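You operate a simulated robot arm through the tools that you are given. There is no shell and no other tool.

You are at the controls of a simulated robot arm. One attempt, no reset.

## Task
Fill the carafe with cold water to its line and put its lid on.
Fine: mixer knob to cold before you fill; tap off; the carafe goes back where it stood; spill nothing.

Only the result counts: the job must be done as asked and must still hold three seconds after the hand-in. Knocking over, shifting, dropping, spilling or breaking anything else fails it. Lids that push on must go on centred and level and be pressed home; caps that screw on are set level and turned clockwise until they are tight.

## Robot
A 7-joint arm with a two-finger parallel gripper, fixed in place. Base frame: the origin is at the foot of the arm, x ahead of it, y to its left, z up. Lengths are in mm, angles in rad, forces in N, time in s.
With the tool pointing down near the work surface it reaches from about 440 to 900 mm from the base axis. Its first joint turns from -0.297 to 2.199 rad. Payload 1.57 kg.
The TCP is the grasp point between the finger pads, 30 mm short of the fingertips. In the tool frame z runs along the fingers and y along their closing line. Largest opening 80 mm; finger width 17, thickness 12; the body of the gripper, 40 by 82 mm, starts 80 mm behind the TCP.
Orientation is told as [roll, pitch, yaw] about the base's x, y, z axes, in that order, counted from this pose: with the fingers straight down and closing along the base's y, the tool's x points along the base's -x, its y along +y and its z along -z.

## Interface
- The arm moves only by the tool apply_moves. Its argument "deltas" is a list of rows, each a list of 7 numbers: the shift along the tool's x, y, z in m, then the turn, a rotation vector about the tool's x, y, z in rad, then the opening, from 0 (shut) to 1 (fully open). In form: [[x, y, z, ax, ay, az, jaw], ...]. A call has 1 to 20 rows; each row is the pose to reach, as a shift and turn from the pose commanded when the call began, along the tool's axes at that moment. Each row takes 0.2 s and may step no farther than 50 mm and 0.15 rad from the row before; otherwise, or with a gripper value out of range, the whole call is refused. Where a pose cannot be reached the arm comes as near as it can. A force on the tool above 40 N (or 10 N above the force at the start of the call, whichever is more), or a blocked arm, ends the call early, and 0.2 s more pass. Each finger travels about 45 mm/s and halts on what it meets, pressing with about 43 N; the grip force reading is that of the motor and also rises with nothing between the fingers. The clock runs only during rows and for 0.2 s after the last one: add rows that repeat a pose to give the fingers time. The reply holds the time, the measured pose of the TCP, the force on the tool along the base axes, the opening and the grip force, in the units named above and with some noise, with the torque about the TCP (base axes, N m) and any sound that the robot's microphone picked up, and new pictures: "show" is both (left out), scene, wrist or none.
- Cameras (640 x 400 px; columns grow to the right, rows downward): "scene" is fixed at [50.5, -652.2, 1593.9]; the picture's right is [0.73, -0.68, 0.00], its down [-0.41, -0.44, -0.80] and it looks along [0.54, 0.59, -0.60] (base axes); focal length 329 px, centre (320, 200). "wrist" rides on the gripper at [72, -7, -122] in the tool frame; the picture's right is [0.09, 1.00, 0.00], its down [-0.84, 0.08, -0.54] and it looks along [-0.54, 0.05, 0.84] (tool axes); focal length 238 px, centre (320, 200). There is no depth. A picture from a camera that has moved, and an enlarged one, comes with that camera's place and axes in the base frame and with its lens.
- move_column(by): slides the trunk up (or, below 0, down) by that many mm; the arm rides with it, the base frame stays. It gives what a move gives, with no picture.
- inspect(camera, box): a new picture of the part [left, top, right, bottom] of that camera's present view, enlarged. It takes no simulated time.
- close_job(): hands the job in; it is judged then, once.

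Nothing tells you positions but the pictures and the camera data. Unless the task says otherwise, let go and move clear before handing in.

The tools are called after "Call:" as name(argument=value, ...) on one line, values as JSON. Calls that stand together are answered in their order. apply_moves: Moves the arm, as the interface text tells. Its arguments: {"type":"object","properties":{"deltas":{"type":"array"},"show":{"type":"string","enum":["both","scene","wrist","none"]}},"required":["deltas"]} The other tools are called the same way: move_column (by) slides the trunk up or down; inspect (camera, box) takes an enlarged picture of a part of a camera's view; close_job () hands the job in.

At the start:

```text
time: 0.0
ee_pos: [433.2, -21.4, 1332.7]
orientation: [0.0, -0.001, 0.001]
wrist_force: [-0.8, 0.4, 0.6]
moment: [-0.03, 0.01, 0.04]
grip_width: 80.1
grasp_force: 0.0
trunk travel left (down, up): [-725.0, 65.0]
```

scene: 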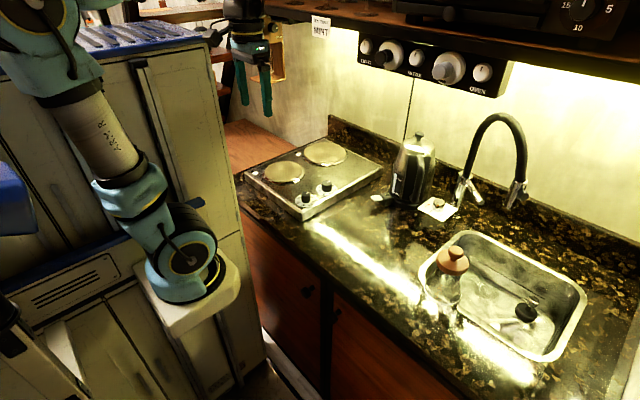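
wrist: 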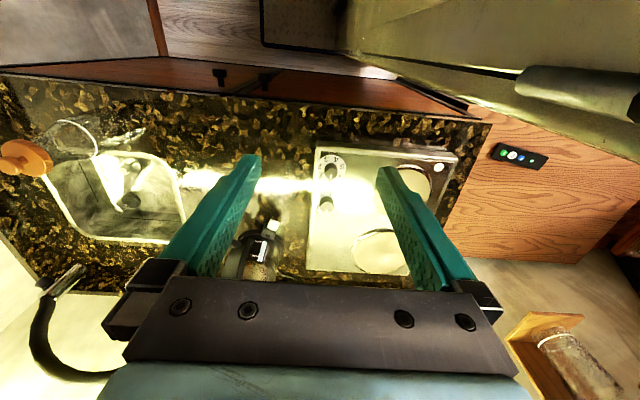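

I see a kitchen counter with a hob, a kettle, a gooseneck tap with levers, a sink, and what looks like a glass carafe with an orange/wooden lid near the sink's front-left. I'll take enlarged pictures before moving anything.

Call:
inspect(camera="scene", box=[400, 220, 600, 370])

Call:
inspect(camera="scene", box=[370, 100, 560, 230])

Call:
inspect(camera="wrist", box=[0, 100, 220, 380])

Call:
inspect(camera="scene", box=[300, 0, 520, 110])

```text
2.67 times, centred on (500, 295) of scene
camera zoom: at [50.5, -652.2, 1593.9], right [0.73, -0.68, 0.0], down [-0.41, -0.44, -0.8], along [0.54, 0.59, -0.6], focal length 876 px, centre (-160, -53)
```

zoom: 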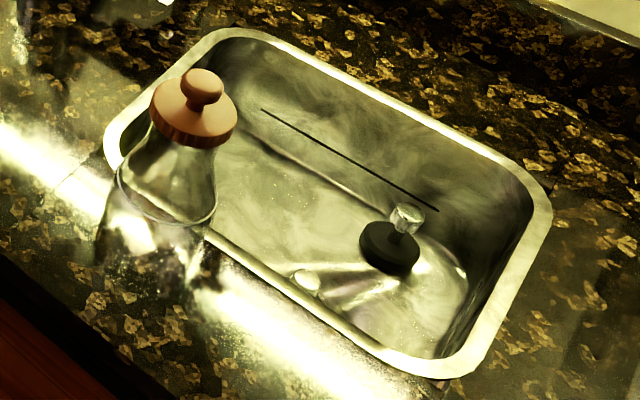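

```text
3.08 times, centred on (465, 165) of scene
camera zoom: at [50.5, -652.2, 1593.9], right [0.73, -0.68, 0.0], down [-0.41, -0.44, -0.8], along [0.54, 0.59, -0.6], focal length 1011 px, centre (-126, 308)
```

zoom: 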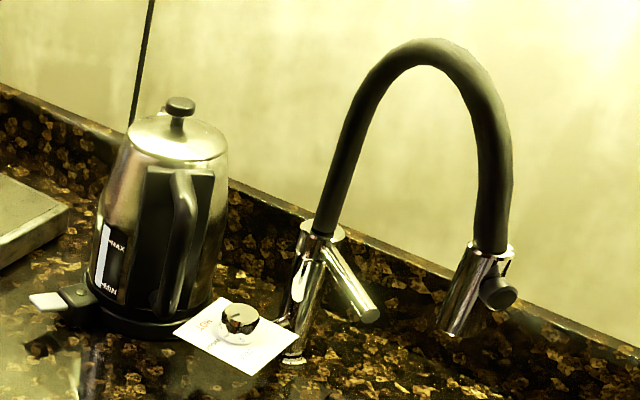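

```text
1.43 times, centred on (110, 240) of wrist
camera zoom: at [361.5, -29.4, 1454.6], right [-0.09, 1.0, 0.0], down [0.84, 0.08, 0.54], along [0.54, 0.05, -0.84], focal length 340 px, centre (620, 143)
```

zoom: 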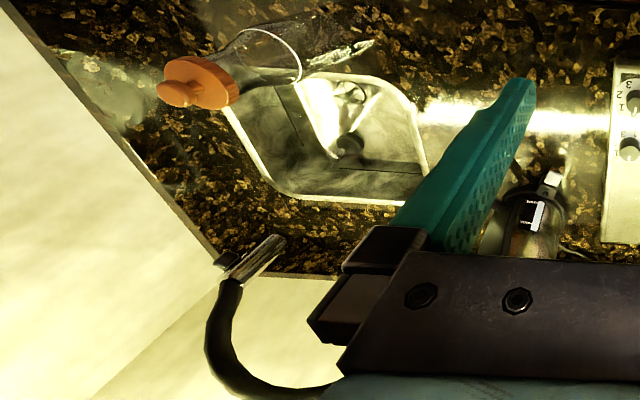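

```text
2.91 times, centred on (410, 55) of scene
camera zoom: at [50.5, -652.2, 1593.9], right [0.73, -0.68, 0.0], down [-0.41, -0.44, -0.8], along [0.54, 0.59, -0.6], focal length 956 px, centre (58, 622)
```

zoom: 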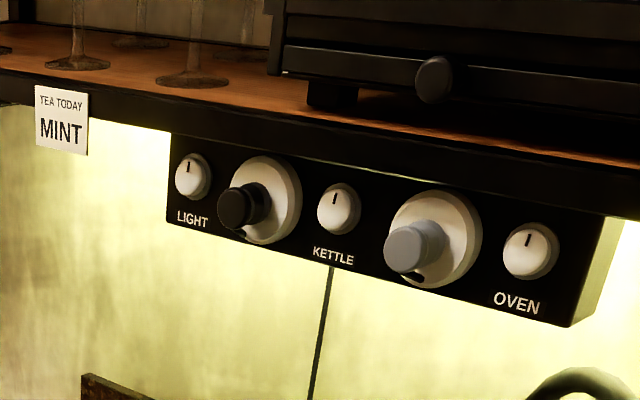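

The carafe (lidded) seems to stand near (560, -500), with the sink behind and to the right, and the tap outlet near (810, -504, 1100). I need a closer look at the mixer knob, the tap base and the carafe's markings.

Call:
inspect(camera="scene", box=[410, 160, 490, 220])

Call:
inspect(camera="scene", box=[410, 240, 490, 340])

Call:
inspect(camera="scene", box=[490, 160, 550, 220])

Call:
inspect(camera="scene", box=[200, 100, 460, 260])

Call:
inspect(camera="scene", box=[480, 0, 640, 120])

Call:
inspect(camera="wrist", box=[0, 90, 120, 190])

Call:
inspect(camera="wrist", box=[470, 100, 640, 400])

```text
6.67 times, centred on (450, 190) of scene
camera zoom: at [50.5, -652.2, 1593.9], right [0.73, -0.68, 0.0], down [-0.41, -0.44, -0.8], along [0.54, 0.59, -0.6], focal length 2191 px, centre (-547, 267)
```

zoom: 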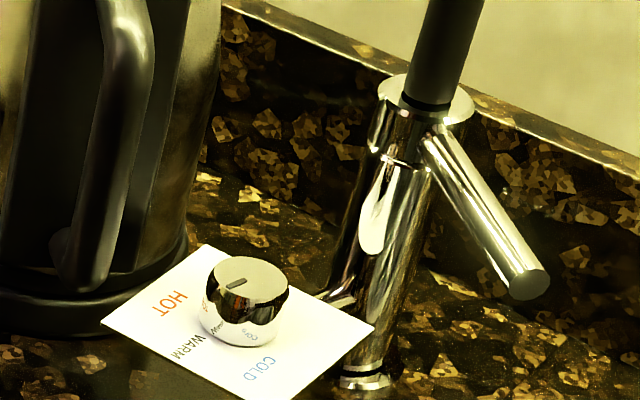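

```text
4.00 times, centred on (450, 290) of scene
camera zoom: at [50.5, -652.2, 1593.9], right [0.73, -0.68, 0.0], down [-0.41, -0.44, -0.8], along [0.54, 0.59, -0.6], focal length 1314 px, centre (-200, -160)
```

zoom: 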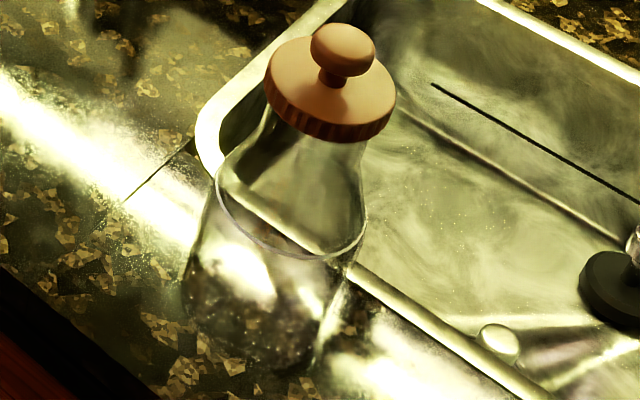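

```text
6.67 times, centred on (520, 190) of scene
camera zoom: at [50.5, -652.2, 1593.9], right [0.73, -0.68, 0.0], down [-0.41, -0.44, -0.8], along [0.54, 0.59, -0.6], focal length 2191 px, centre (-1013, 267)
```

zoom: 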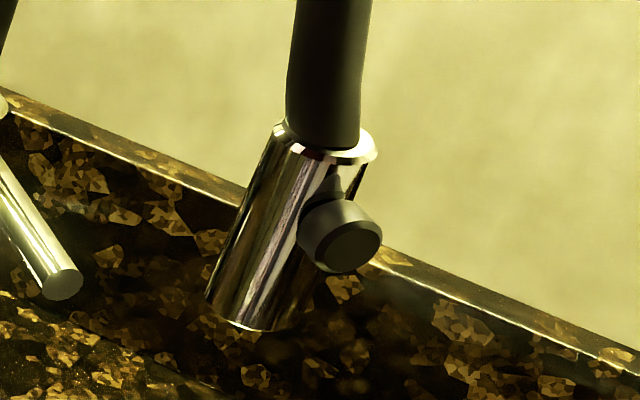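

```text
2.46 times, centred on (330, 180) of scene
camera zoom: at [50.5, -652.2, 1593.9], right [0.73, -0.68, 0.0], down [-0.41, -0.44, -0.8], along [0.54, 0.59, -0.6], focal length 809 px, centre (295, 249)
```

zoom: 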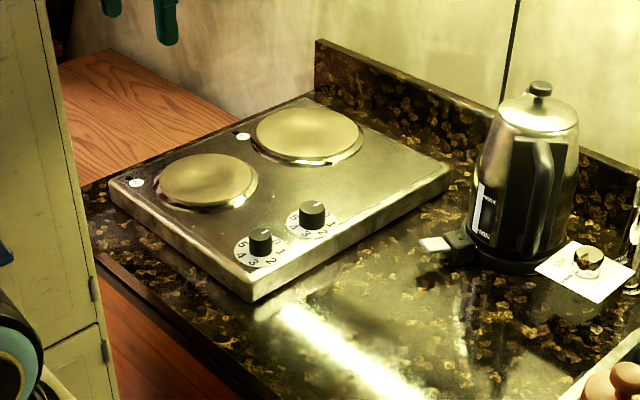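

```text
3.33 times, centred on (560, 60) of scene
camera zoom: at [50.5, -652.2, 1593.9], right [0.73, -0.68, 0.0], down [-0.41, -0.44, -0.8], along [0.54, 0.59, -0.6], focal length 1095 px, centre (-480, 667)
```

zoom: 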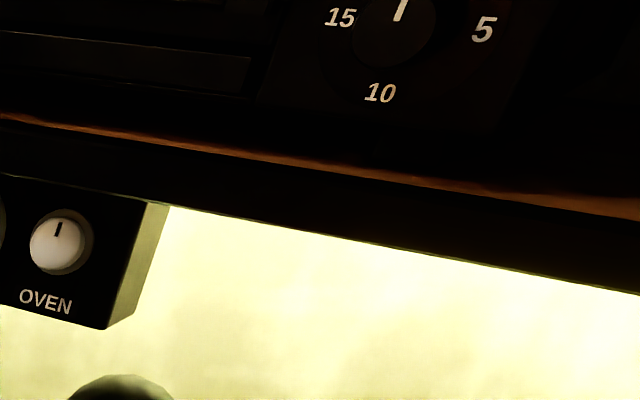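

```text
4.00 times, centred on (60, 140) of wrist
camera zoom: at [361.5, -29.4, 1454.6], right [-0.09, 1.0, 0.0], down [0.84, 0.08, 0.54], along [0.54, 0.05, -0.84], focal length 953 px, centre (1360, 440)
```

zoom: 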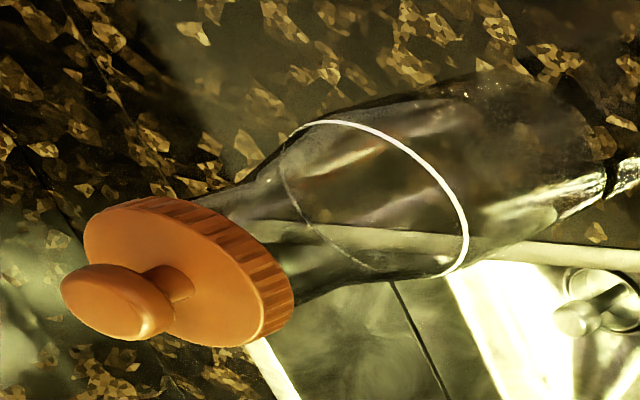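

```text
1.33 times, centred on (555, 250) of wrist
camera zoom: at [361.5, -29.4, 1454.6], right [-0.09, 1.0, 0.0], down [0.84, 0.08, 0.54], along [0.54, 0.05, -0.84], focal length 318 px, centre (7, 133)
```

zoom: 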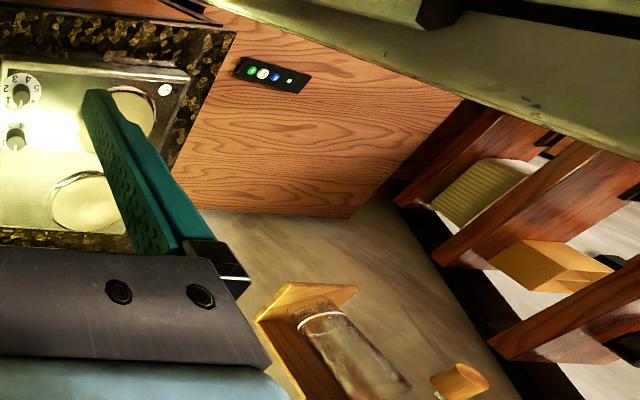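

The card by the tap holds the mixer knob (HOT / WARM / COLD), the tap has a rod lever on its body, and the carafe has a white fill ring and a wooden knobbed lid. I'll bring the wrist camera over for a closer look at the tap area, staying high and clear.

Call:
apply_moves(deltas=[[-0.0156, -0.0258, 0.021, 0, -0.0417, 0, 1], [-0.0312, -0.0515, 0.042, 0, -0.0833, 0, 1], [-0.0468, -0.0773, 0.063, 0, -0.125, 0, 1], [-0.0623, -0.103, 0.084, 0, -0.1667, 0, 1], [-0.0779, -0.1288, 0.105, 0, -0.2083, 0, 1], [-0.0935, -0.1545, 0.126, 0, -0.25, 0, 1], [-0.1091, -0.1803, 0.147, 0, -0.2917, 0, 1], [-0.1247, -0.206, 0.168, 0, -0.3333, 0, 1], [-0.1403, -0.2318, 0.189, 0, -0.375, 0, 1], [-0.1558, -0.2575, 0.21, 0, -0.4167, 0, 1], [-0.1714, -0.2833, 0.231, 0, -0.4583, 0, 1], [-0.187, -0.309, 0.252, 0, -0.5, 0, 1], [-0.187, -0.309, 0.252, 0, -0.5, 0, 1]], show="both")

```text
time: 2.8
ee_pos: [620.4, -331.8, 1081.3]
orientation: [-0.002, -0.499, -0.002]
wrist_force: [0.6, 0.8, 0.1]
moment: [0.0, -0.03, 0.02]
grip_width: 80.1
grasp_force: 0.1
trunk travel left (down, up): [-725.0, 65.0]
camera wrist: at [499.1, -338.1, 1153.4], right [-0.08, 1.0, -0.04], down [0.47, 0.08, 0.88], along [0.88, 0.05, -0.48], focal length 238 px, centre (320, 200)
```

scene: 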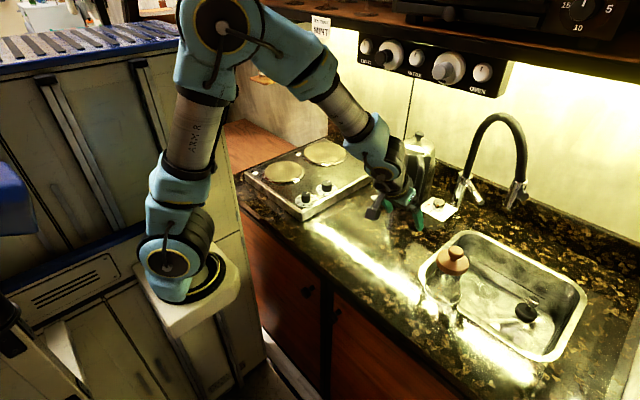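
wrist: 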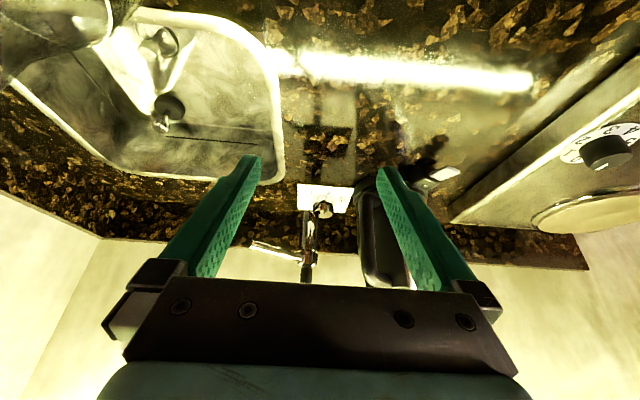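

The arm reached the pose freely; the wrist view is upside-down, with the tap, card and knob between the fingers. I'll enlarge those parts.

Call:
inspect(camera="wrist", box=[230, 170, 390, 280])

Call:
inspect(camera="wrist", box=[290, 180, 360, 230])

Call:
inspect(camera="wrist", box=[0, 0, 290, 190])

Call:
inspect(camera="scene", box=[425, 190, 465, 220])

```text
3.64 times, centred on (310, 225) of wrist
camera zoom: at [499.1, -338.1, 1153.4], right [-0.08, 1.0, -0.04], down [0.47, 0.08, 0.88], along [0.88, 0.05, -0.48], focal length 867 px, centre (356, 109)
```

zoom: 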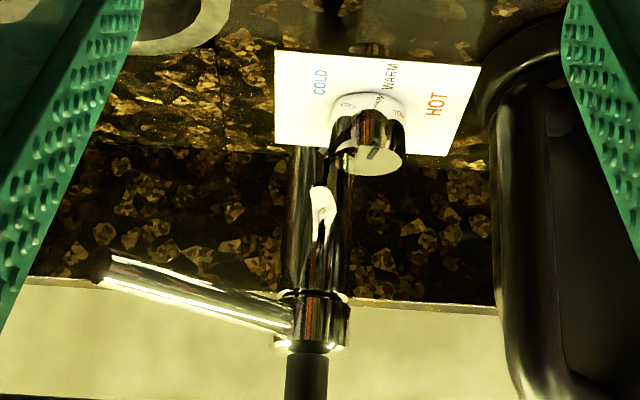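

```text
8.00 times, centred on (325, 205) of wrist
camera zoom: at [499.1, -338.1, 1153.4], right [-0.08, 1.0, -0.04], down [0.47, 0.08, 0.88], along [0.88, 0.05, -0.48], focal length 1907 px, centre (280, 160)
```

zoom: 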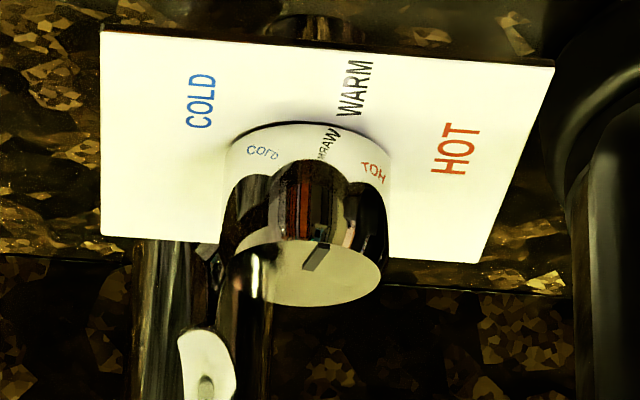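

```text
2.11 times, centred on (145, 95) of wrist
camera zoom: at [499.1, -338.1, 1153.4], right [-0.08, 1.0, -0.04], down [0.47, 0.08, 0.88], along [0.88, 0.05, -0.48], focal length 502 px, centre (688, 421)
```

zoom: 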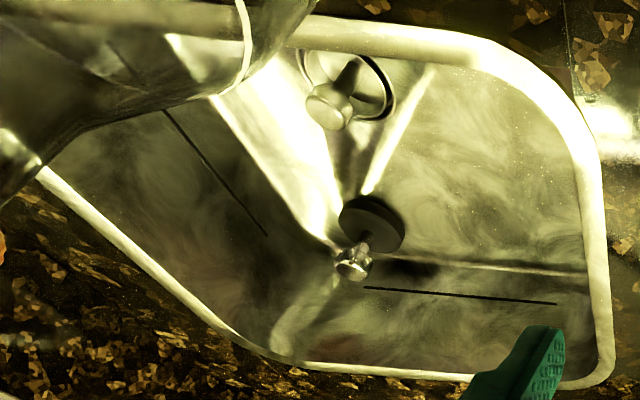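

```text
13.33 times, centred on (445, 205) of scene
camera zoom: at [50.5, -652.2, 1593.9], right [0.73, -0.68, 0.0], down [-0.41, -0.44, -0.8], along [0.54, 0.59, -0.6], focal length 4382 px, centre (-1347, 133)
```

zoom: 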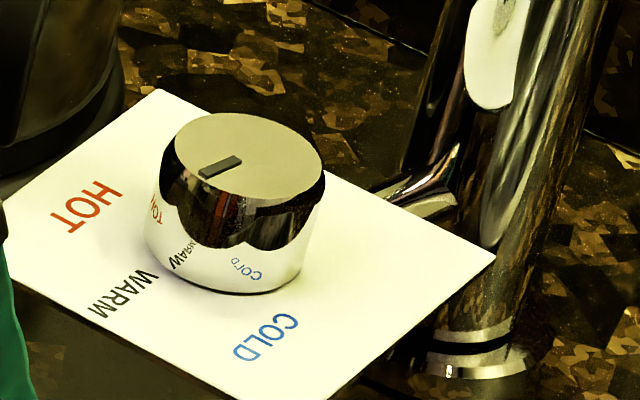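

The mixer knob sits on a plate held out from the tap body (about (880, -310, 973)), its mark pointing to WARM; the lever's end is near (882, -425, 1034). I want more accurate heights of the counter and sink, so I'll enlarge these further.

Call:
inspect(camera="scene", box=[410, 225, 510, 290])

Call:
inspect(camera="scene", box=[490, 270, 600, 370])

Call:
inspect(camera="wrist", box=[90, 0, 290, 200])

Call:
inspect(camera="wrist", box=[0, 0, 120, 100])

```text
6.15 times, centred on (460, 258) of scene
camera zoom: at [50.5, -652.2, 1593.9], right [0.73, -0.68, 0.0], down [-0.41, -0.44, -0.8], along [0.54, 0.59, -0.6], focal length 2022 px, centre (-542, -154)
```

zoom: 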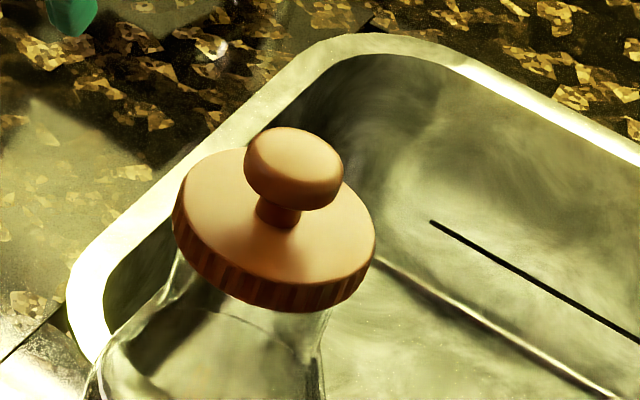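

```text
4.00 times, centred on (545, 320) of scene
camera zoom: at [50.5, -652.2, 1593.9], right [0.73, -0.68, 0.0], down [-0.41, -0.44, -0.8], along [0.54, 0.59, -0.6], focal length 1314 px, centre (-580, -280)
```

zoom: 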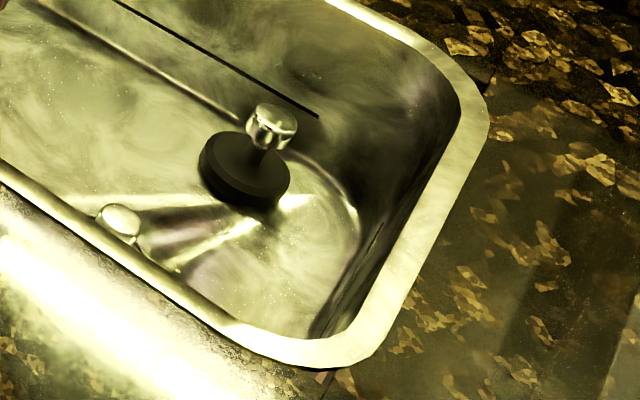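

```text
2.00 times, centred on (190, 100) of wrist
camera zoom: at [499.1, -338.1, 1153.4], right [-0.08, 1.0, -0.04], down [0.47, 0.08, 0.88], along [0.88, 0.05, -0.48], focal length 477 px, centre (580, 400)
```

zoom: 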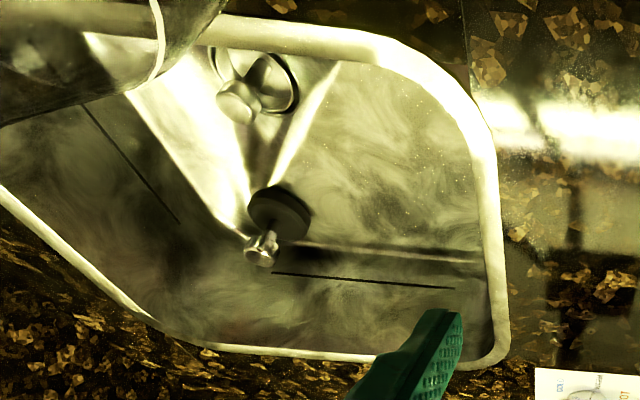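

```text
4.00 times, centred on (60, 50) of wrist
camera zoom: at [499.1, -338.1, 1153.4], right [-0.08, 1.0, -0.04], down [0.47, 0.08, 0.88], along [0.88, 0.05, -0.48], focal length 953 px, centre (1360, 800)
```

zoom: 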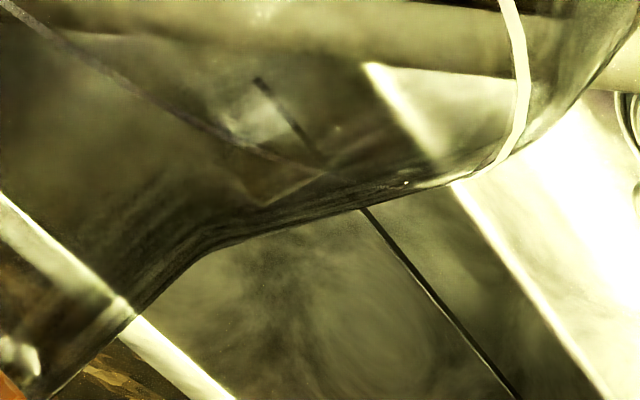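

The sink rim sits at z≈879 with its floor near z≈750, the outlet near (810, -504, 1100), and the kettle handle is close beside the mixer knob. I'll move in for a closer view of the knob, lever and kettle clearance.

Call:
apply_moves(deltas=[[-0.0246, 0, 0.0134, 0, 0, 0, 1], [-0.0492, 0, 0.0268, 0, 0, 0, 1], [-0.0737, 0, 0.0403, 0, 0, 0, 1], [-0.0983, 0, 0.0537, 0, 0, 0, 1], [-0.1229, 0, 0.0671, 0, 0, 0, 1], [-0.1229, 0, 0.0671, 0, 0, 0, 1]], show="both")

```text
time: 4.2
ee_pos: [761.3, -330.5, 1081.2]
orientation: [-0.001, -0.498, -0.002]
wrist_force: [-0.2, 0.5, 0.7]
moment: [0.01, -0.02, 0.02]
grip_width: 79.8
grasp_force: 0.0
trunk travel left (down, up): [-725.0, 65.0]
camera wrist: at [639.1, -338.6, 1154.0], right [-0.08, 1.0, -0.04], down [0.48, 0.08, 0.88], along [0.88, 0.05, -0.48], focal length 238 px, centre (320, 200)
```

scene: 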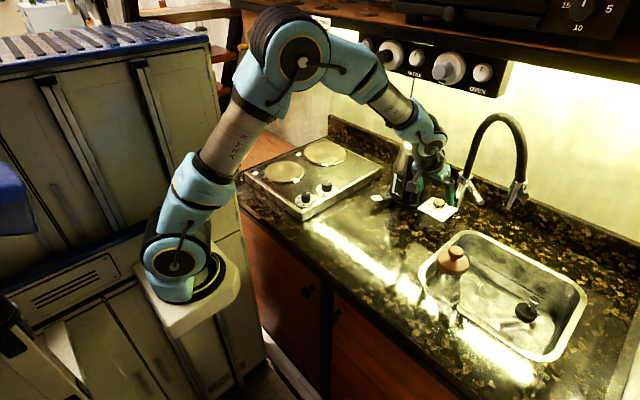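
wrist: 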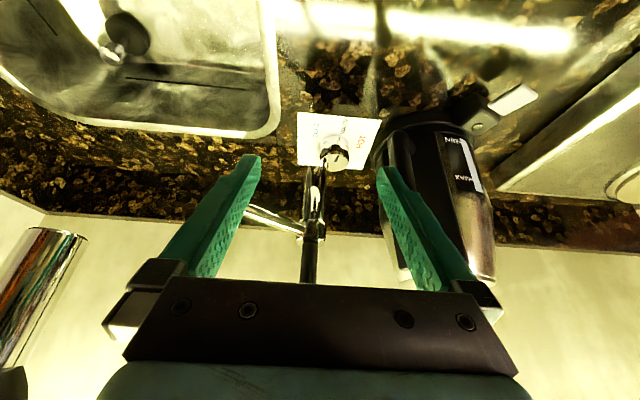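

Call:
inspect(camera="wrist", box=[270, 90, 510, 270])

Call:
inspect(camera="wrist", box=[240, 150, 360, 270])

Call:
inspect(camera="wrist", box=[0, 180, 150, 400])

Call:
inspect(camera="scene", box=[370, 110, 480, 220])

```text
2.22 times, centred on (390, 180) of wrist
camera zoom: at [639.1, -338.6, 1154.0], right [-0.08, 1.0, -0.04], down [0.48, 0.08, 0.88], along [0.88, 0.05, -0.48], focal length 530 px, centre (164, 244)
```

zoom: 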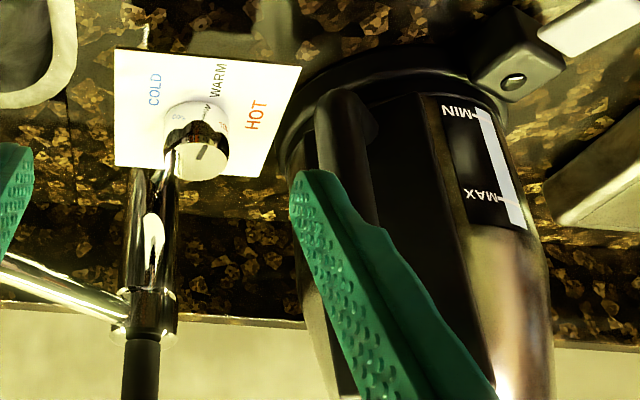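

```text
3.33 times, centred on (300, 210) of wrist
camera zoom: at [639.1, -338.6, 1154.0], right [-0.08, 1.0, -0.04], down [0.48, 0.08, 0.88], along [0.88, 0.05, -0.48], focal length 794 px, centre (387, 167)
```

zoom: 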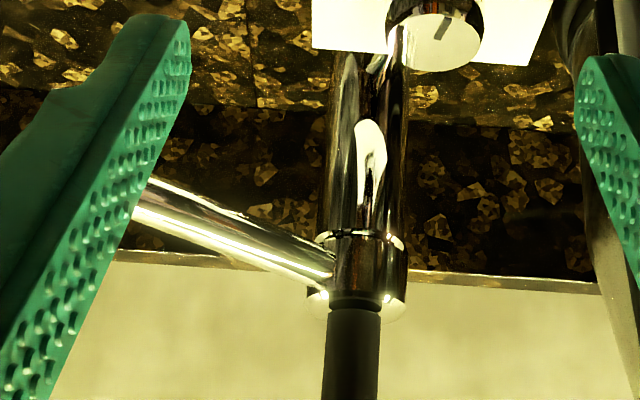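

```text
1.82 times, centred on (75, 290) of wrist
camera zoom: at [639.1, -338.6, 1154.0], right [-0.08, 1.0, -0.04], down [0.48, 0.08, 0.88], along [0.88, 0.05, -0.48], focal length 433 px, centre (766, 36)
```

zoom: 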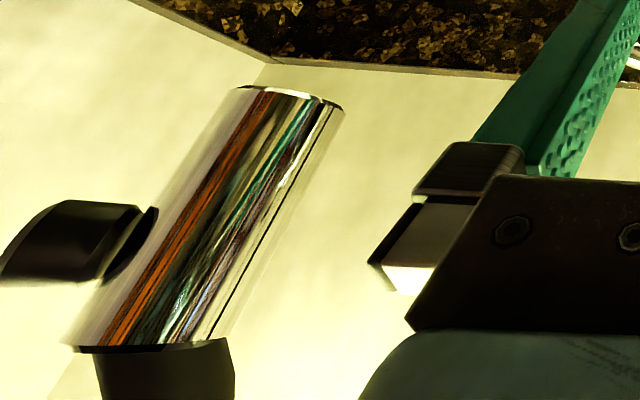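

```text
3.64 times, centred on (425, 165) of scene
camera zoom: at [50.5, -652.2, 1593.9], right [0.73, -0.68, 0.0], down [-0.41, -0.44, -0.8], along [0.54, 0.59, -0.6], focal length 1195 px, centre (-62, 327)
```

zoom: 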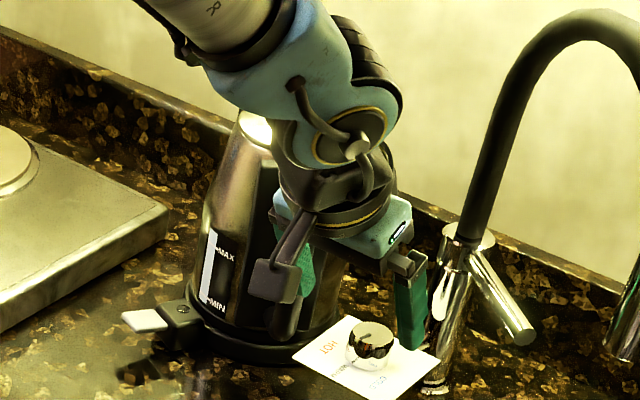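

Call:
inspect(camera="wrist", box=[290, 100, 390, 180])

Call:
inspect(camera="scene", box=[415, 190, 465, 225])

```text
5.00 times, centred on (340, 140) of wrist
camera zoom: at [639.1, -338.6, 1154.0], right [-0.08, 1.0, -0.04], down [0.48, 0.08, 0.88], along [0.88, 0.05, -0.48], focal length 1192 px, centre (220, 500)
```

zoom: 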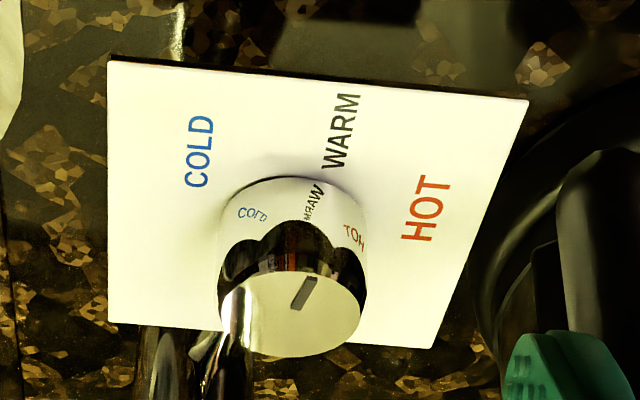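

```text
11.43 times, centred on (440, 208) of scene
camera zoom: at [50.5, -652.2, 1593.9], right [0.73, -0.68, 0.0], down [-0.41, -0.44, -0.8], along [0.54, 0.59, -0.6], focal length 3756 px, centre (-1051, 114)
```

zoom: 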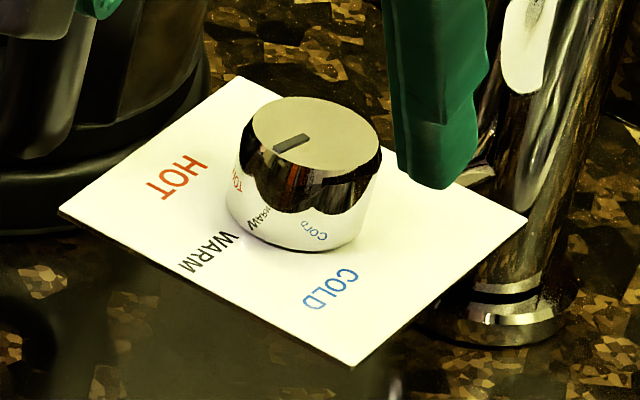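

The knob axis is around (870, -310), plate at z≈950, knob top ≈974, about 37 mm across; COLD lies roughly 60° counter-clockwise of the present WARM setting. I'll bring the tool upright above it to check reach and get a top view.

Call:
apply_moves(deltas=[[-0.0158, 0.0039, 0.0086, 0, 0.1, 0, 0.8], [-0.0316, 0.0078, 0.0172, 0, 0.2, 0, 0.7], [-0.0474, 0.0116, 0.0259, 0, 0.3, 0, 0.7], [-0.0632, 0.0155, 0.0345, 0, 0.4, 0, 0.7], [-0.079, 0.0194, 0.0431, 0, 0.5, 0, 0.7], [-0.079, 0.0194, 0.0431, 0, 0.5, 0, 0.7]], show="both")

```text
time: 5.6
ee_pos: [844.1, -312.6, 1063.9]
orientation: [0.012, 0.028, -0.002]
wrist_force: [0.1, 0.5, -0.2]
moment: [-0.02, -0.02, 0.0]
grip_width: 56.1
grasp_force: 0.0
trunk travel left (down, up): [-725.0, 65.0]
camera wrist: at [775.2, -321.8, 1187.8], right [-0.09, 1.0, 0.01], down [0.85, 0.07, 0.52], along [0.52, 0.06, -0.85], focal length 238 px, centre (320, 200)
```

scene: 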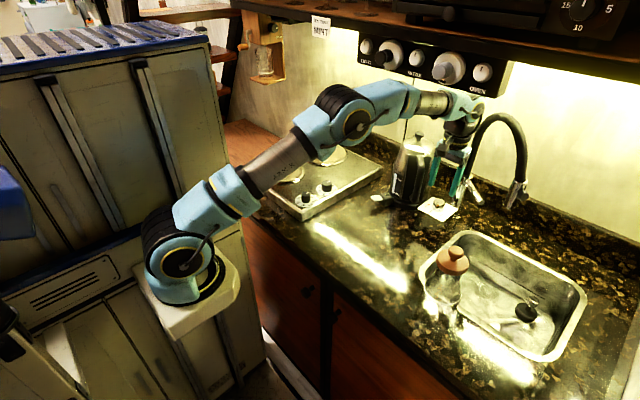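
wrist: 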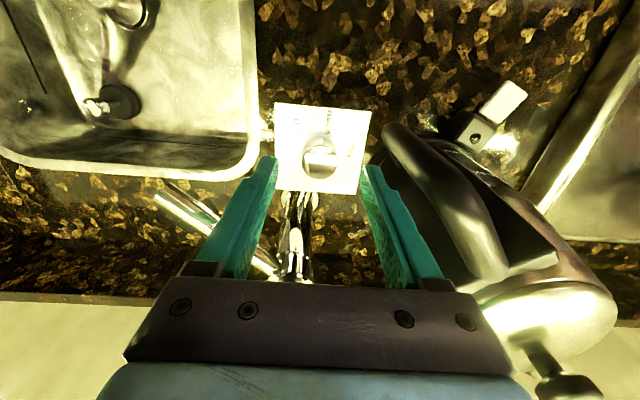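

The arm is at full stretch here (it fell short by ~17 mm), so I'll come down a little and then raise the trunk for more reach. The knob is visible centred between the fingers.

Call:
apply_moves(deltas=[[0, 0, 0.02, 0, 0, 0, 0.7], [0, 0, 0.04, 0, 0, 0, 0.7], [0, 0, 0.055, 0, 0, 0, 0.7], [0, 0, 0.055, 0, 0, 0, 0.7]], show="wrist")

```text
time: 6.6
ee_pos: [850.9, -310.8, 1026.5]
orientation: [-0.002, -0.002, 0.0]
wrist_force: [-0.5, -0.1, 0.8]
moment: [-0.02, -0.01, 0.01]
grip_width: 55.8
grasp_force: 0.1
trunk travel left (down, up): [-725.0, 65.0]
camera wrist: at [778.3, -319.0, 1148.4], right [-0.09, 1.0, 0.0], down [0.84, 0.08, 0.54], along [0.54, 0.05, -0.84], focal length 238 px, centre (320, 200)
```

wrist: 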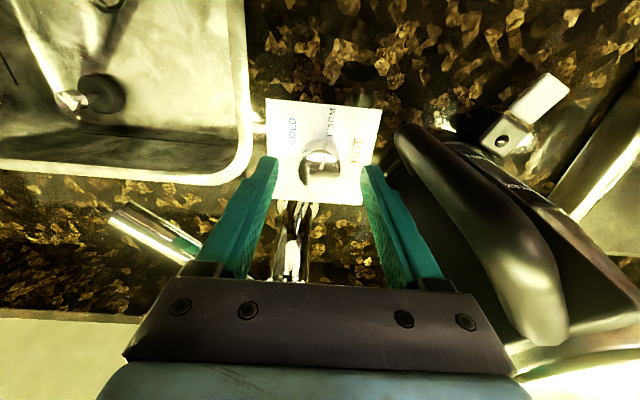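

Call:
inspect(camera="wrist", box=[250, 85, 410, 215])

Call:
inspect(camera="wrist", box=[0, 0, 260, 200])

```text
3.08 times, centred on (330, 150) of wrist
camera zoom: at [778.3, -319.0, 1148.4], right [-0.09, 1.0, 0.0], down [0.84, 0.08, 0.54], along [0.54, 0.05, -0.84], focal length 733 px, centre (289, 354)
```

zoom: 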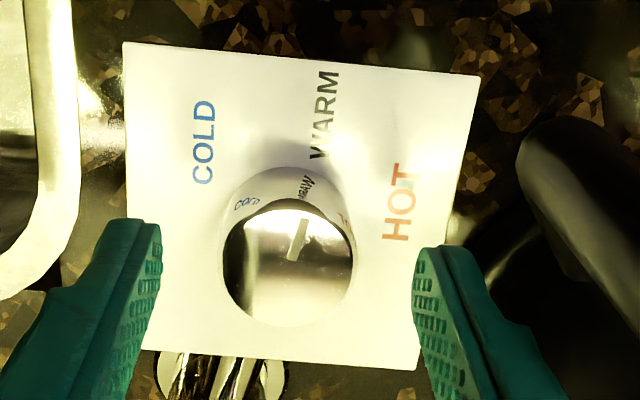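

```text
2.00 times, centred on (130, 100) of wrist
camera zoom: at [778.3, -319.0, 1148.4], right [-0.09, 1.0, 0.0], down [0.84, 0.08, 0.54], along [0.54, 0.05, -0.84], focal length 477 px, centre (700, 400)
```

zoom: 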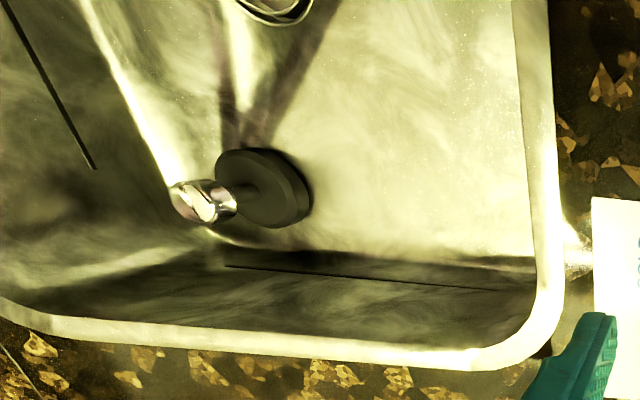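

The knob's axis resolves to about (862, -311) and its mark (12°) matches WARM; COLD is about 60° counter-clockwise seen from above. I'll straddle the knob with the fingertips kept above the plate.

Call:
apply_moves(deltas=[[-0.006, 0, 0.01, 0, 0, 0, 0.7], [-0.0118, 0, 0.025, 0, 0, 0, 0.7], [-0.0118, 0, 0.0395, 0, 0, 0, 0.7], [-0.0118, 0, 0.0395, 0, 0, 0, 0.7]], show="both")

```text
time: 7.6
ee_pos: [861.9, -313.0, 986.6]
orientation: [0.0, 0.0, -0.002]
wrist_force: [0.3, 0.1, 1.7]
moment: [-0.02, 0.03, -0.04]
grip_width: 56.2
grasp_force: 0.1
trunk travel left (down, up): [-725.0, 65.0]
camera wrist: at [790.0, -319.4, 1108.0], right [-0.09, 1.0, 0.0], down [0.84, 0.08, 0.54], along [0.54, 0.05, -0.84], focal length 238 px, centre (320, 200)
```

scene: 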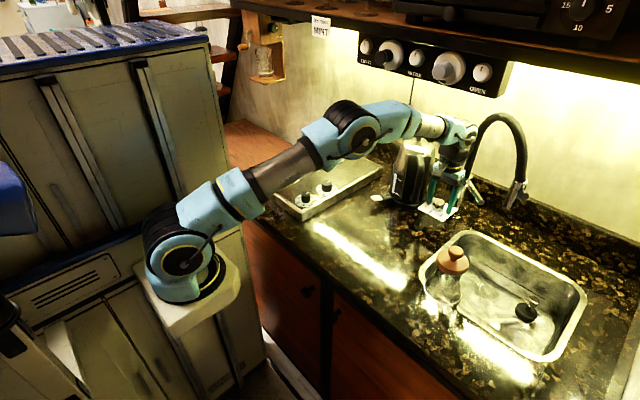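
wrist: 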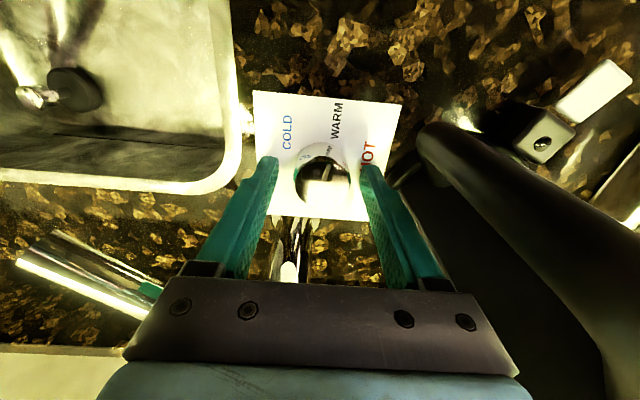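

Call:
inspect(camera="scene", box=[390, 140, 490, 225])

Call:
inspect(camera="wrist", box=[230, 80, 420, 230])

```text
4.71 times, centred on (440, 182) of scene
camera zoom: at [50.5, -652.2, 1593.9], right [0.73, -0.68, 0.0], down [-0.41, -0.44, -0.8], along [0.54, 0.59, -0.6], focal length 1546 px, centre (-245, 282)
```

zoom: 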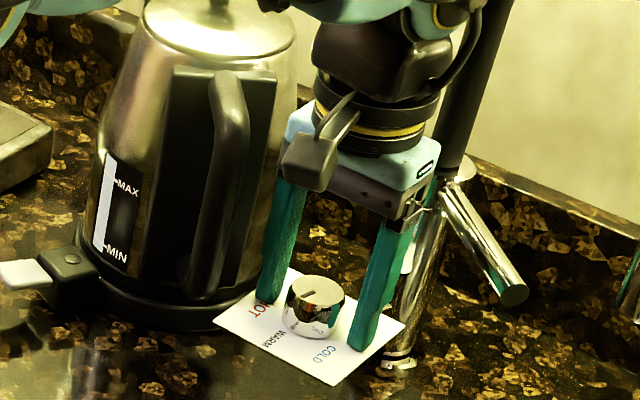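

```text
2.67 times, centred on (325, 155) of wrist
camera zoom: at [790.0, -319.4, 1108.0], right [-0.09, 1.0, 0.0], down [0.84, 0.08, 0.54], along [0.54, 0.05, -0.84], focal length 636 px, centre (307, 320)
```

zoom: 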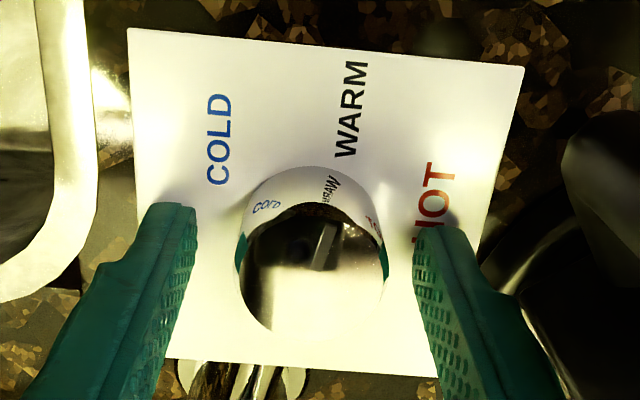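

The fingertips straddle the knob cleanly. I'll close on it and check the grip and forces before turning.

Call:
apply_moves(deltas=[[0, 0, 0, 0, 0, 0, 0.4], [0, 0, 0, 0, 0, 0, 0.3], [0, 0, 0, 0, 0, 0, 0.3]], show="wrist")

```text
time: 8.4
ee_pos: [862.2, -311.7, 986.2]
orientation: [-0.001, 0.001, -0.001]
wrist_force: [-1.7, 4.1, 0.5]
moment: [0.03, -0.1, -0.03]
grip_width: 35.8
grasp_force: 27.7
trunk travel left (down, up): [-725.0, 65.0]
camera wrist: at [790.0, -318.7, 1108.1], right [-0.09, 1.0, 0.0], down [0.84, 0.08, 0.54], along [0.54, 0.05, -0.84], focal length 238 px, centre (320, 200)
```

wrist: 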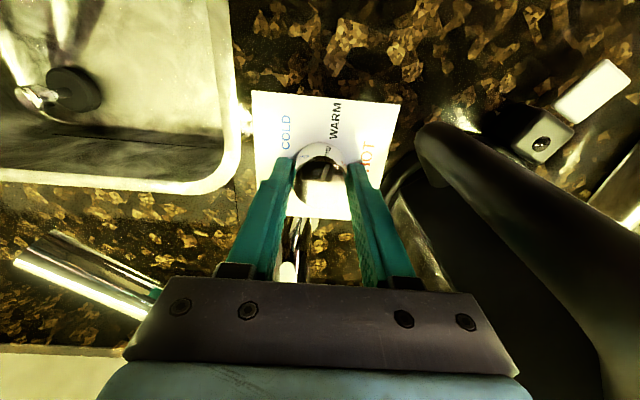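

Gripped at 35.8 mm. I'll turn it counter-clockwise (seen from above) about half way first and check.

Call:
apply_moves(deltas=[[0, 0, 0, 0, 0, -0.1, 0.2], [0, 0, 0, 0, 0, -0.2, 0.2], [0, 0, 0, 0, 0, -0.3, 0.2], [0, 0, 0, 0, 0, -0.4, 0.2], [0, 0, 0, 0, 0, -0.5, 0.2]], show="both")

```text
time: 9.6
ee_pos: [861.0, -310.6, 984.6]
orientation: [0.003, 0.001, 0.502]
wrist_force: [-5.8, 12.5, 0.4]
moment: [-0.34, 0.25, -0.04]
grip_width: 35.7
grasp_force: 42.5
trunk travel left (down, up): [-725.0, 65.0]
camera wrist: at [802.0, -351.7, 1108.1], right [-0.56, 0.83, 0.0], down [0.7, 0.47, 0.54], along [0.45, 0.3, -0.84], focal length 238 px, centre (320, 200)
```

scene: 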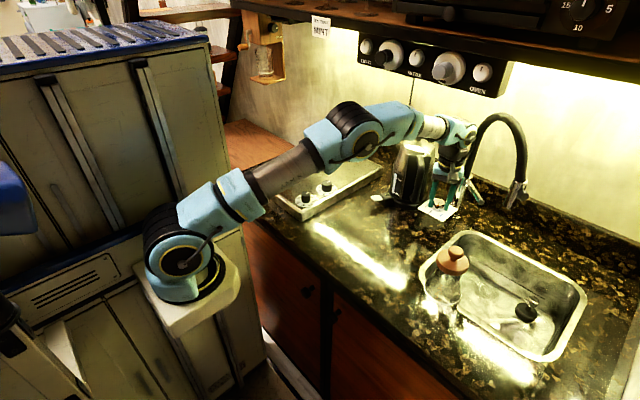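
wrist: 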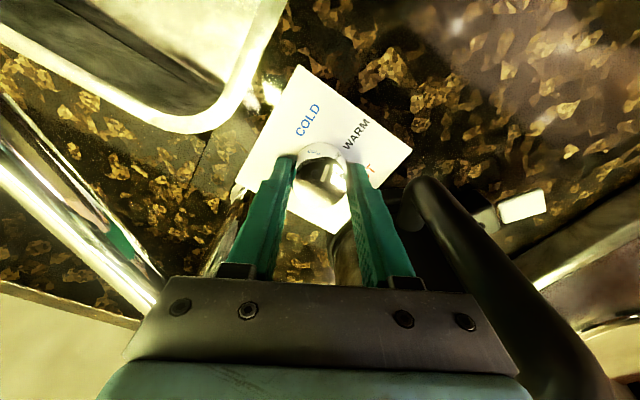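

Call:
inspect(camera="wrist", box=[230, 60, 420, 240])

Call:
inspect(camera="scene", box=[400, 140, 500, 225])

```text
2.22 times, centred on (325, 150) of wrist
camera zoom: at [802.0, -351.7, 1108.1], right [-0.56, 0.83, 0.0], down [0.7, 0.47, 0.54], along [0.45, 0.3, -0.84], focal length 530 px, centre (309, 311)
```

zoom: 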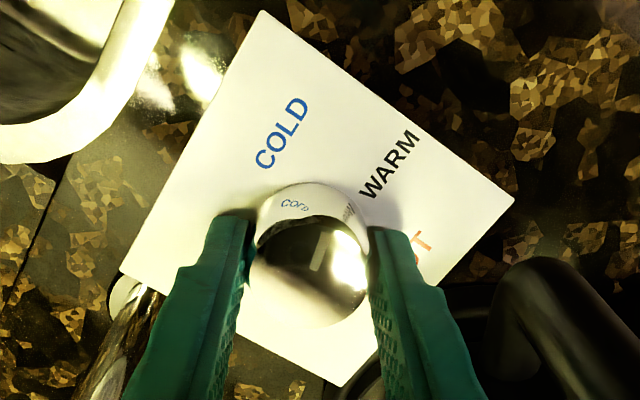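

```text
4.71 times, centred on (450, 182) of scene
camera zoom: at [50.5, -652.2, 1593.9], right [0.73, -0.68, 0.0], down [-0.41, -0.44, -0.8], along [0.54, 0.59, -0.6], focal length 1546 px, centre (-292, 282)
```

zoom: 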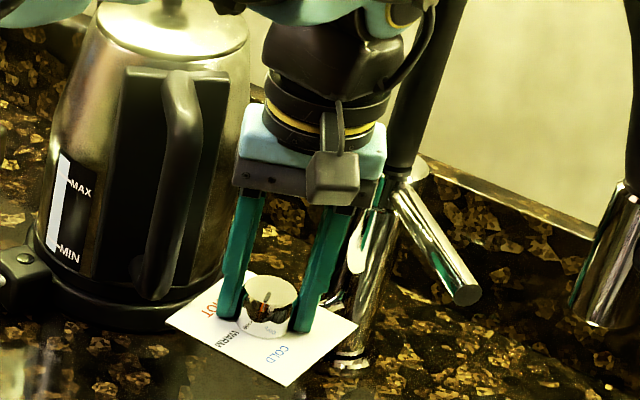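

The knob is turning with the gripper. I'll finish the turn to about 60°.

Call:
apply_moves(deltas=[[0, 0, 0, 0, 0, -0.1, 0.2], [0, 0, 0, 0, 0, -0.2, 0.2], [0, 0, 0, 0, 0, -0.3, 0.2], [0, 0, 0, 0, 0, -0.4, 0.2], [0, 0, 0, 0, 0, -0.5, 0.2], [0, 0, 0, 0, 0, -0.55, 0.2]], show="both")

Call:
inspect(camera="wrist", box=[230, 60, 420, 240])

Call:
inspect(camera="scene", box=[400, 140, 500, 225])

```text
time: 11.0
ee_pos: [860.3, -309.6, 986.8]
orientation: [0.004, 0.001, 1.051]
wrist_force: [-23.2, 23.5, -0.7]
moment: [0.05, 0.21, -0.68]
grip_width: 35.7
grasp_force: 42.4
trunk travel left (down, up): [-725.0, 65.0]
camera wrist: at [831.3, -376.5, 1108.2], right [-0.91, 0.41, 0.0], down [0.35, 0.76, 0.54], along [0.22, 0.49, -0.84], focal length 238 px, centre (320, 200)
```

scene: 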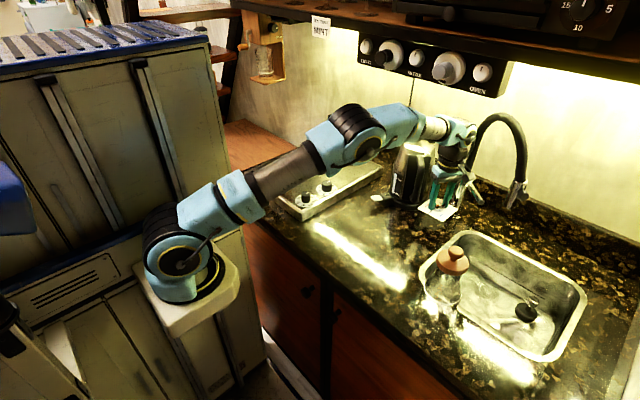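
wrist: 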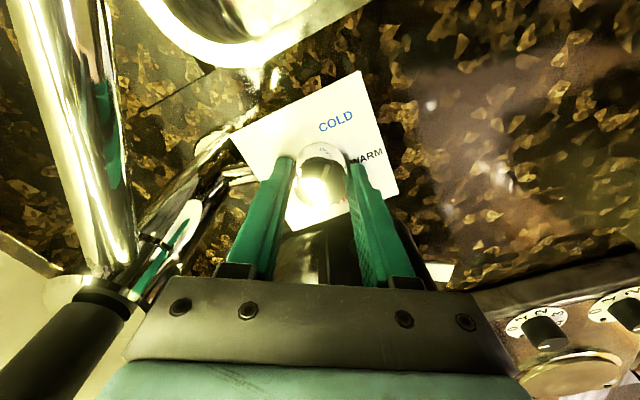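

```text
2.22 times, centred on (325, 150) of wrist
camera zoom: at [831.3, -376.5, 1108.2], right [-0.91, 0.41, 0.0], down [0.35, 0.76, 0.54], along [0.22, 0.49, -0.84], focal length 530 px, centre (309, 311)
```

zoom: 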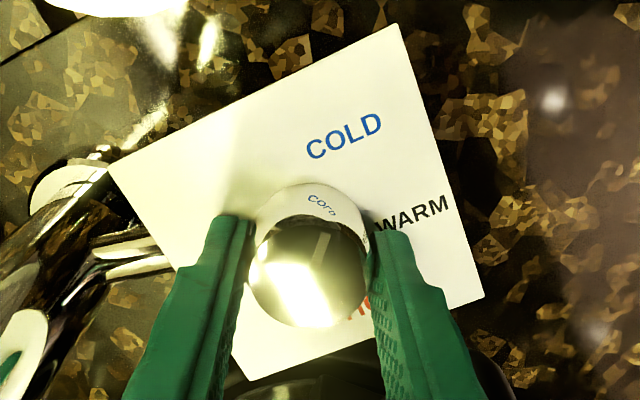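

```text
4.71 times, centred on (450, 182) of scene
camera zoom: at [50.5, -652.2, 1593.9], right [0.73, -0.68, 0.0], down [-0.41, -0.44, -0.8], along [0.54, 0.59, -0.6], focal length 1546 px, centre (-292, 282)
```

zoom: 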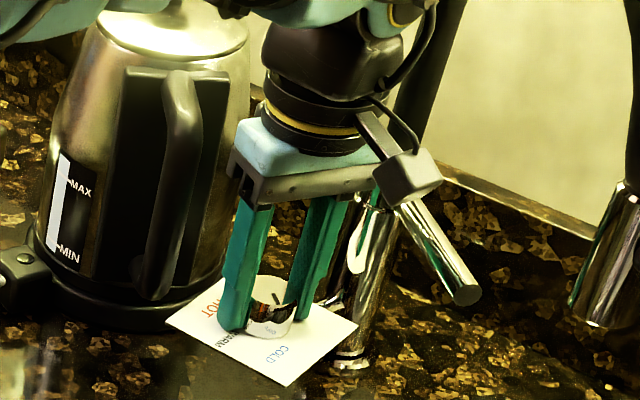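

Call:
inspect(camera="wrist", box=[285, 130, 365, 210])

Call:
inspect(camera="scene", box=[430, 190, 470, 220])

```text
5.00 times, centred on (325, 170) of wrist
camera zoom: at [831.3, -376.5, 1108.2], right [-0.91, 0.41, 0.0], down [0.35, 0.76, 0.54], along [0.22, 0.49, -0.84], focal length 1192 px, centre (295, 350)
```

zoom: 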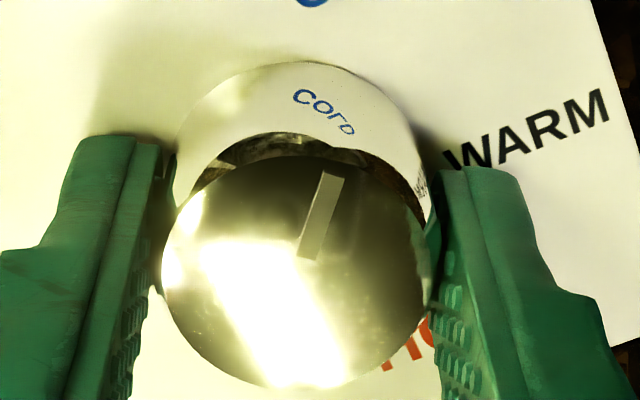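

```text
13.33 times, centred on (450, 205) of scene
camera zoom: at [50.5, -652.2, 1593.9], right [0.73, -0.68, 0.0], down [-0.41, -0.44, -0.8], along [0.54, 0.59, -0.6], focal length 4382 px, centre (-1413, 133)
```

zoom: 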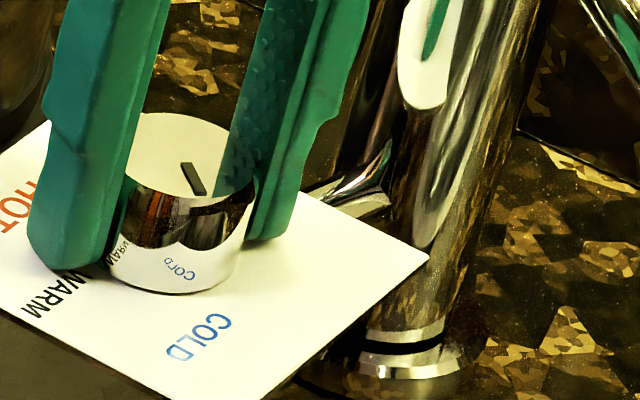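

The mark now points at COLD (≈50° vs label ≈48°) and the turning torque rose as at an end stop. I'll let go and rise straight up, then check the setting.

Call:
apply_moves(deltas=[[0, 0, 0, 0, 0, 0, 0.5], [0, 0, 0, 0, 0, 0, 0.7], [0, 0, 0, 0, 0, 0, 0.7], [0, 0, -0.02, 0, 0, 0, 0.7], [0, 0, -0.04, 0, 0, 0, 0.7], [0, 0, -0.06, 0, 0, 0, 0.7], [0, 0, -0.06, 0, 0, 0, 0.7]], show="wrist")

Call:
inspect(camera="wrist", box=[250, 80, 410, 210])

```text
time: 12.6
ee_pos: [862.3, -311.3, 1047.2]
orientation: [0.001, -0.002, 1.049]
wrist_force: [0.3, -0.3, -0.2]
moment: [-0.02, -0.04, 0.04]
grip_width: 55.7
grasp_force: 0.2
trunk travel left (down, up): [-725.0, 65.0]
camera wrist: at [831.8, -378.2, 1168.5], right [-0.91, 0.42, 0.0], down [0.35, 0.76, 0.54], along [0.23, 0.49, -0.84], focal length 238 px, centre (320, 200)
```

wrist: 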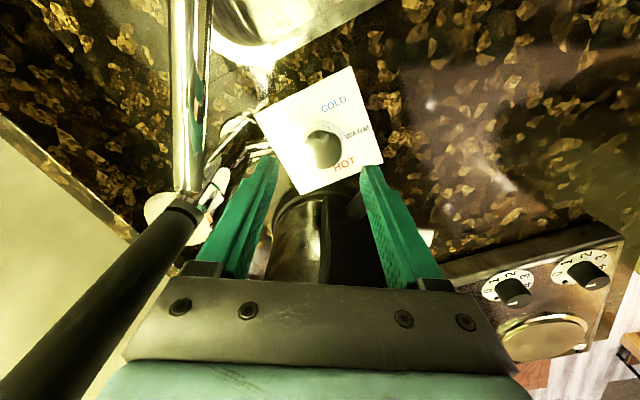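

```text
3.08 times, centred on (330, 145) of wrist
camera zoom: at [831.8, -378.2, 1168.5], right [-0.91, 0.42, 0.0], down [0.35, 0.76, 0.54], along [0.23, 0.49, -0.84], focal length 733 px, centre (289, 369)
```

zoom: 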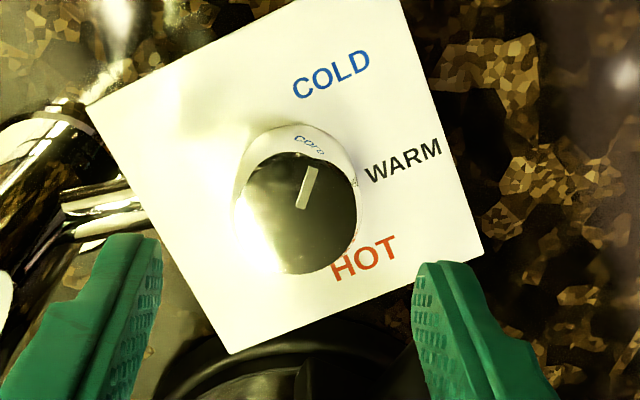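

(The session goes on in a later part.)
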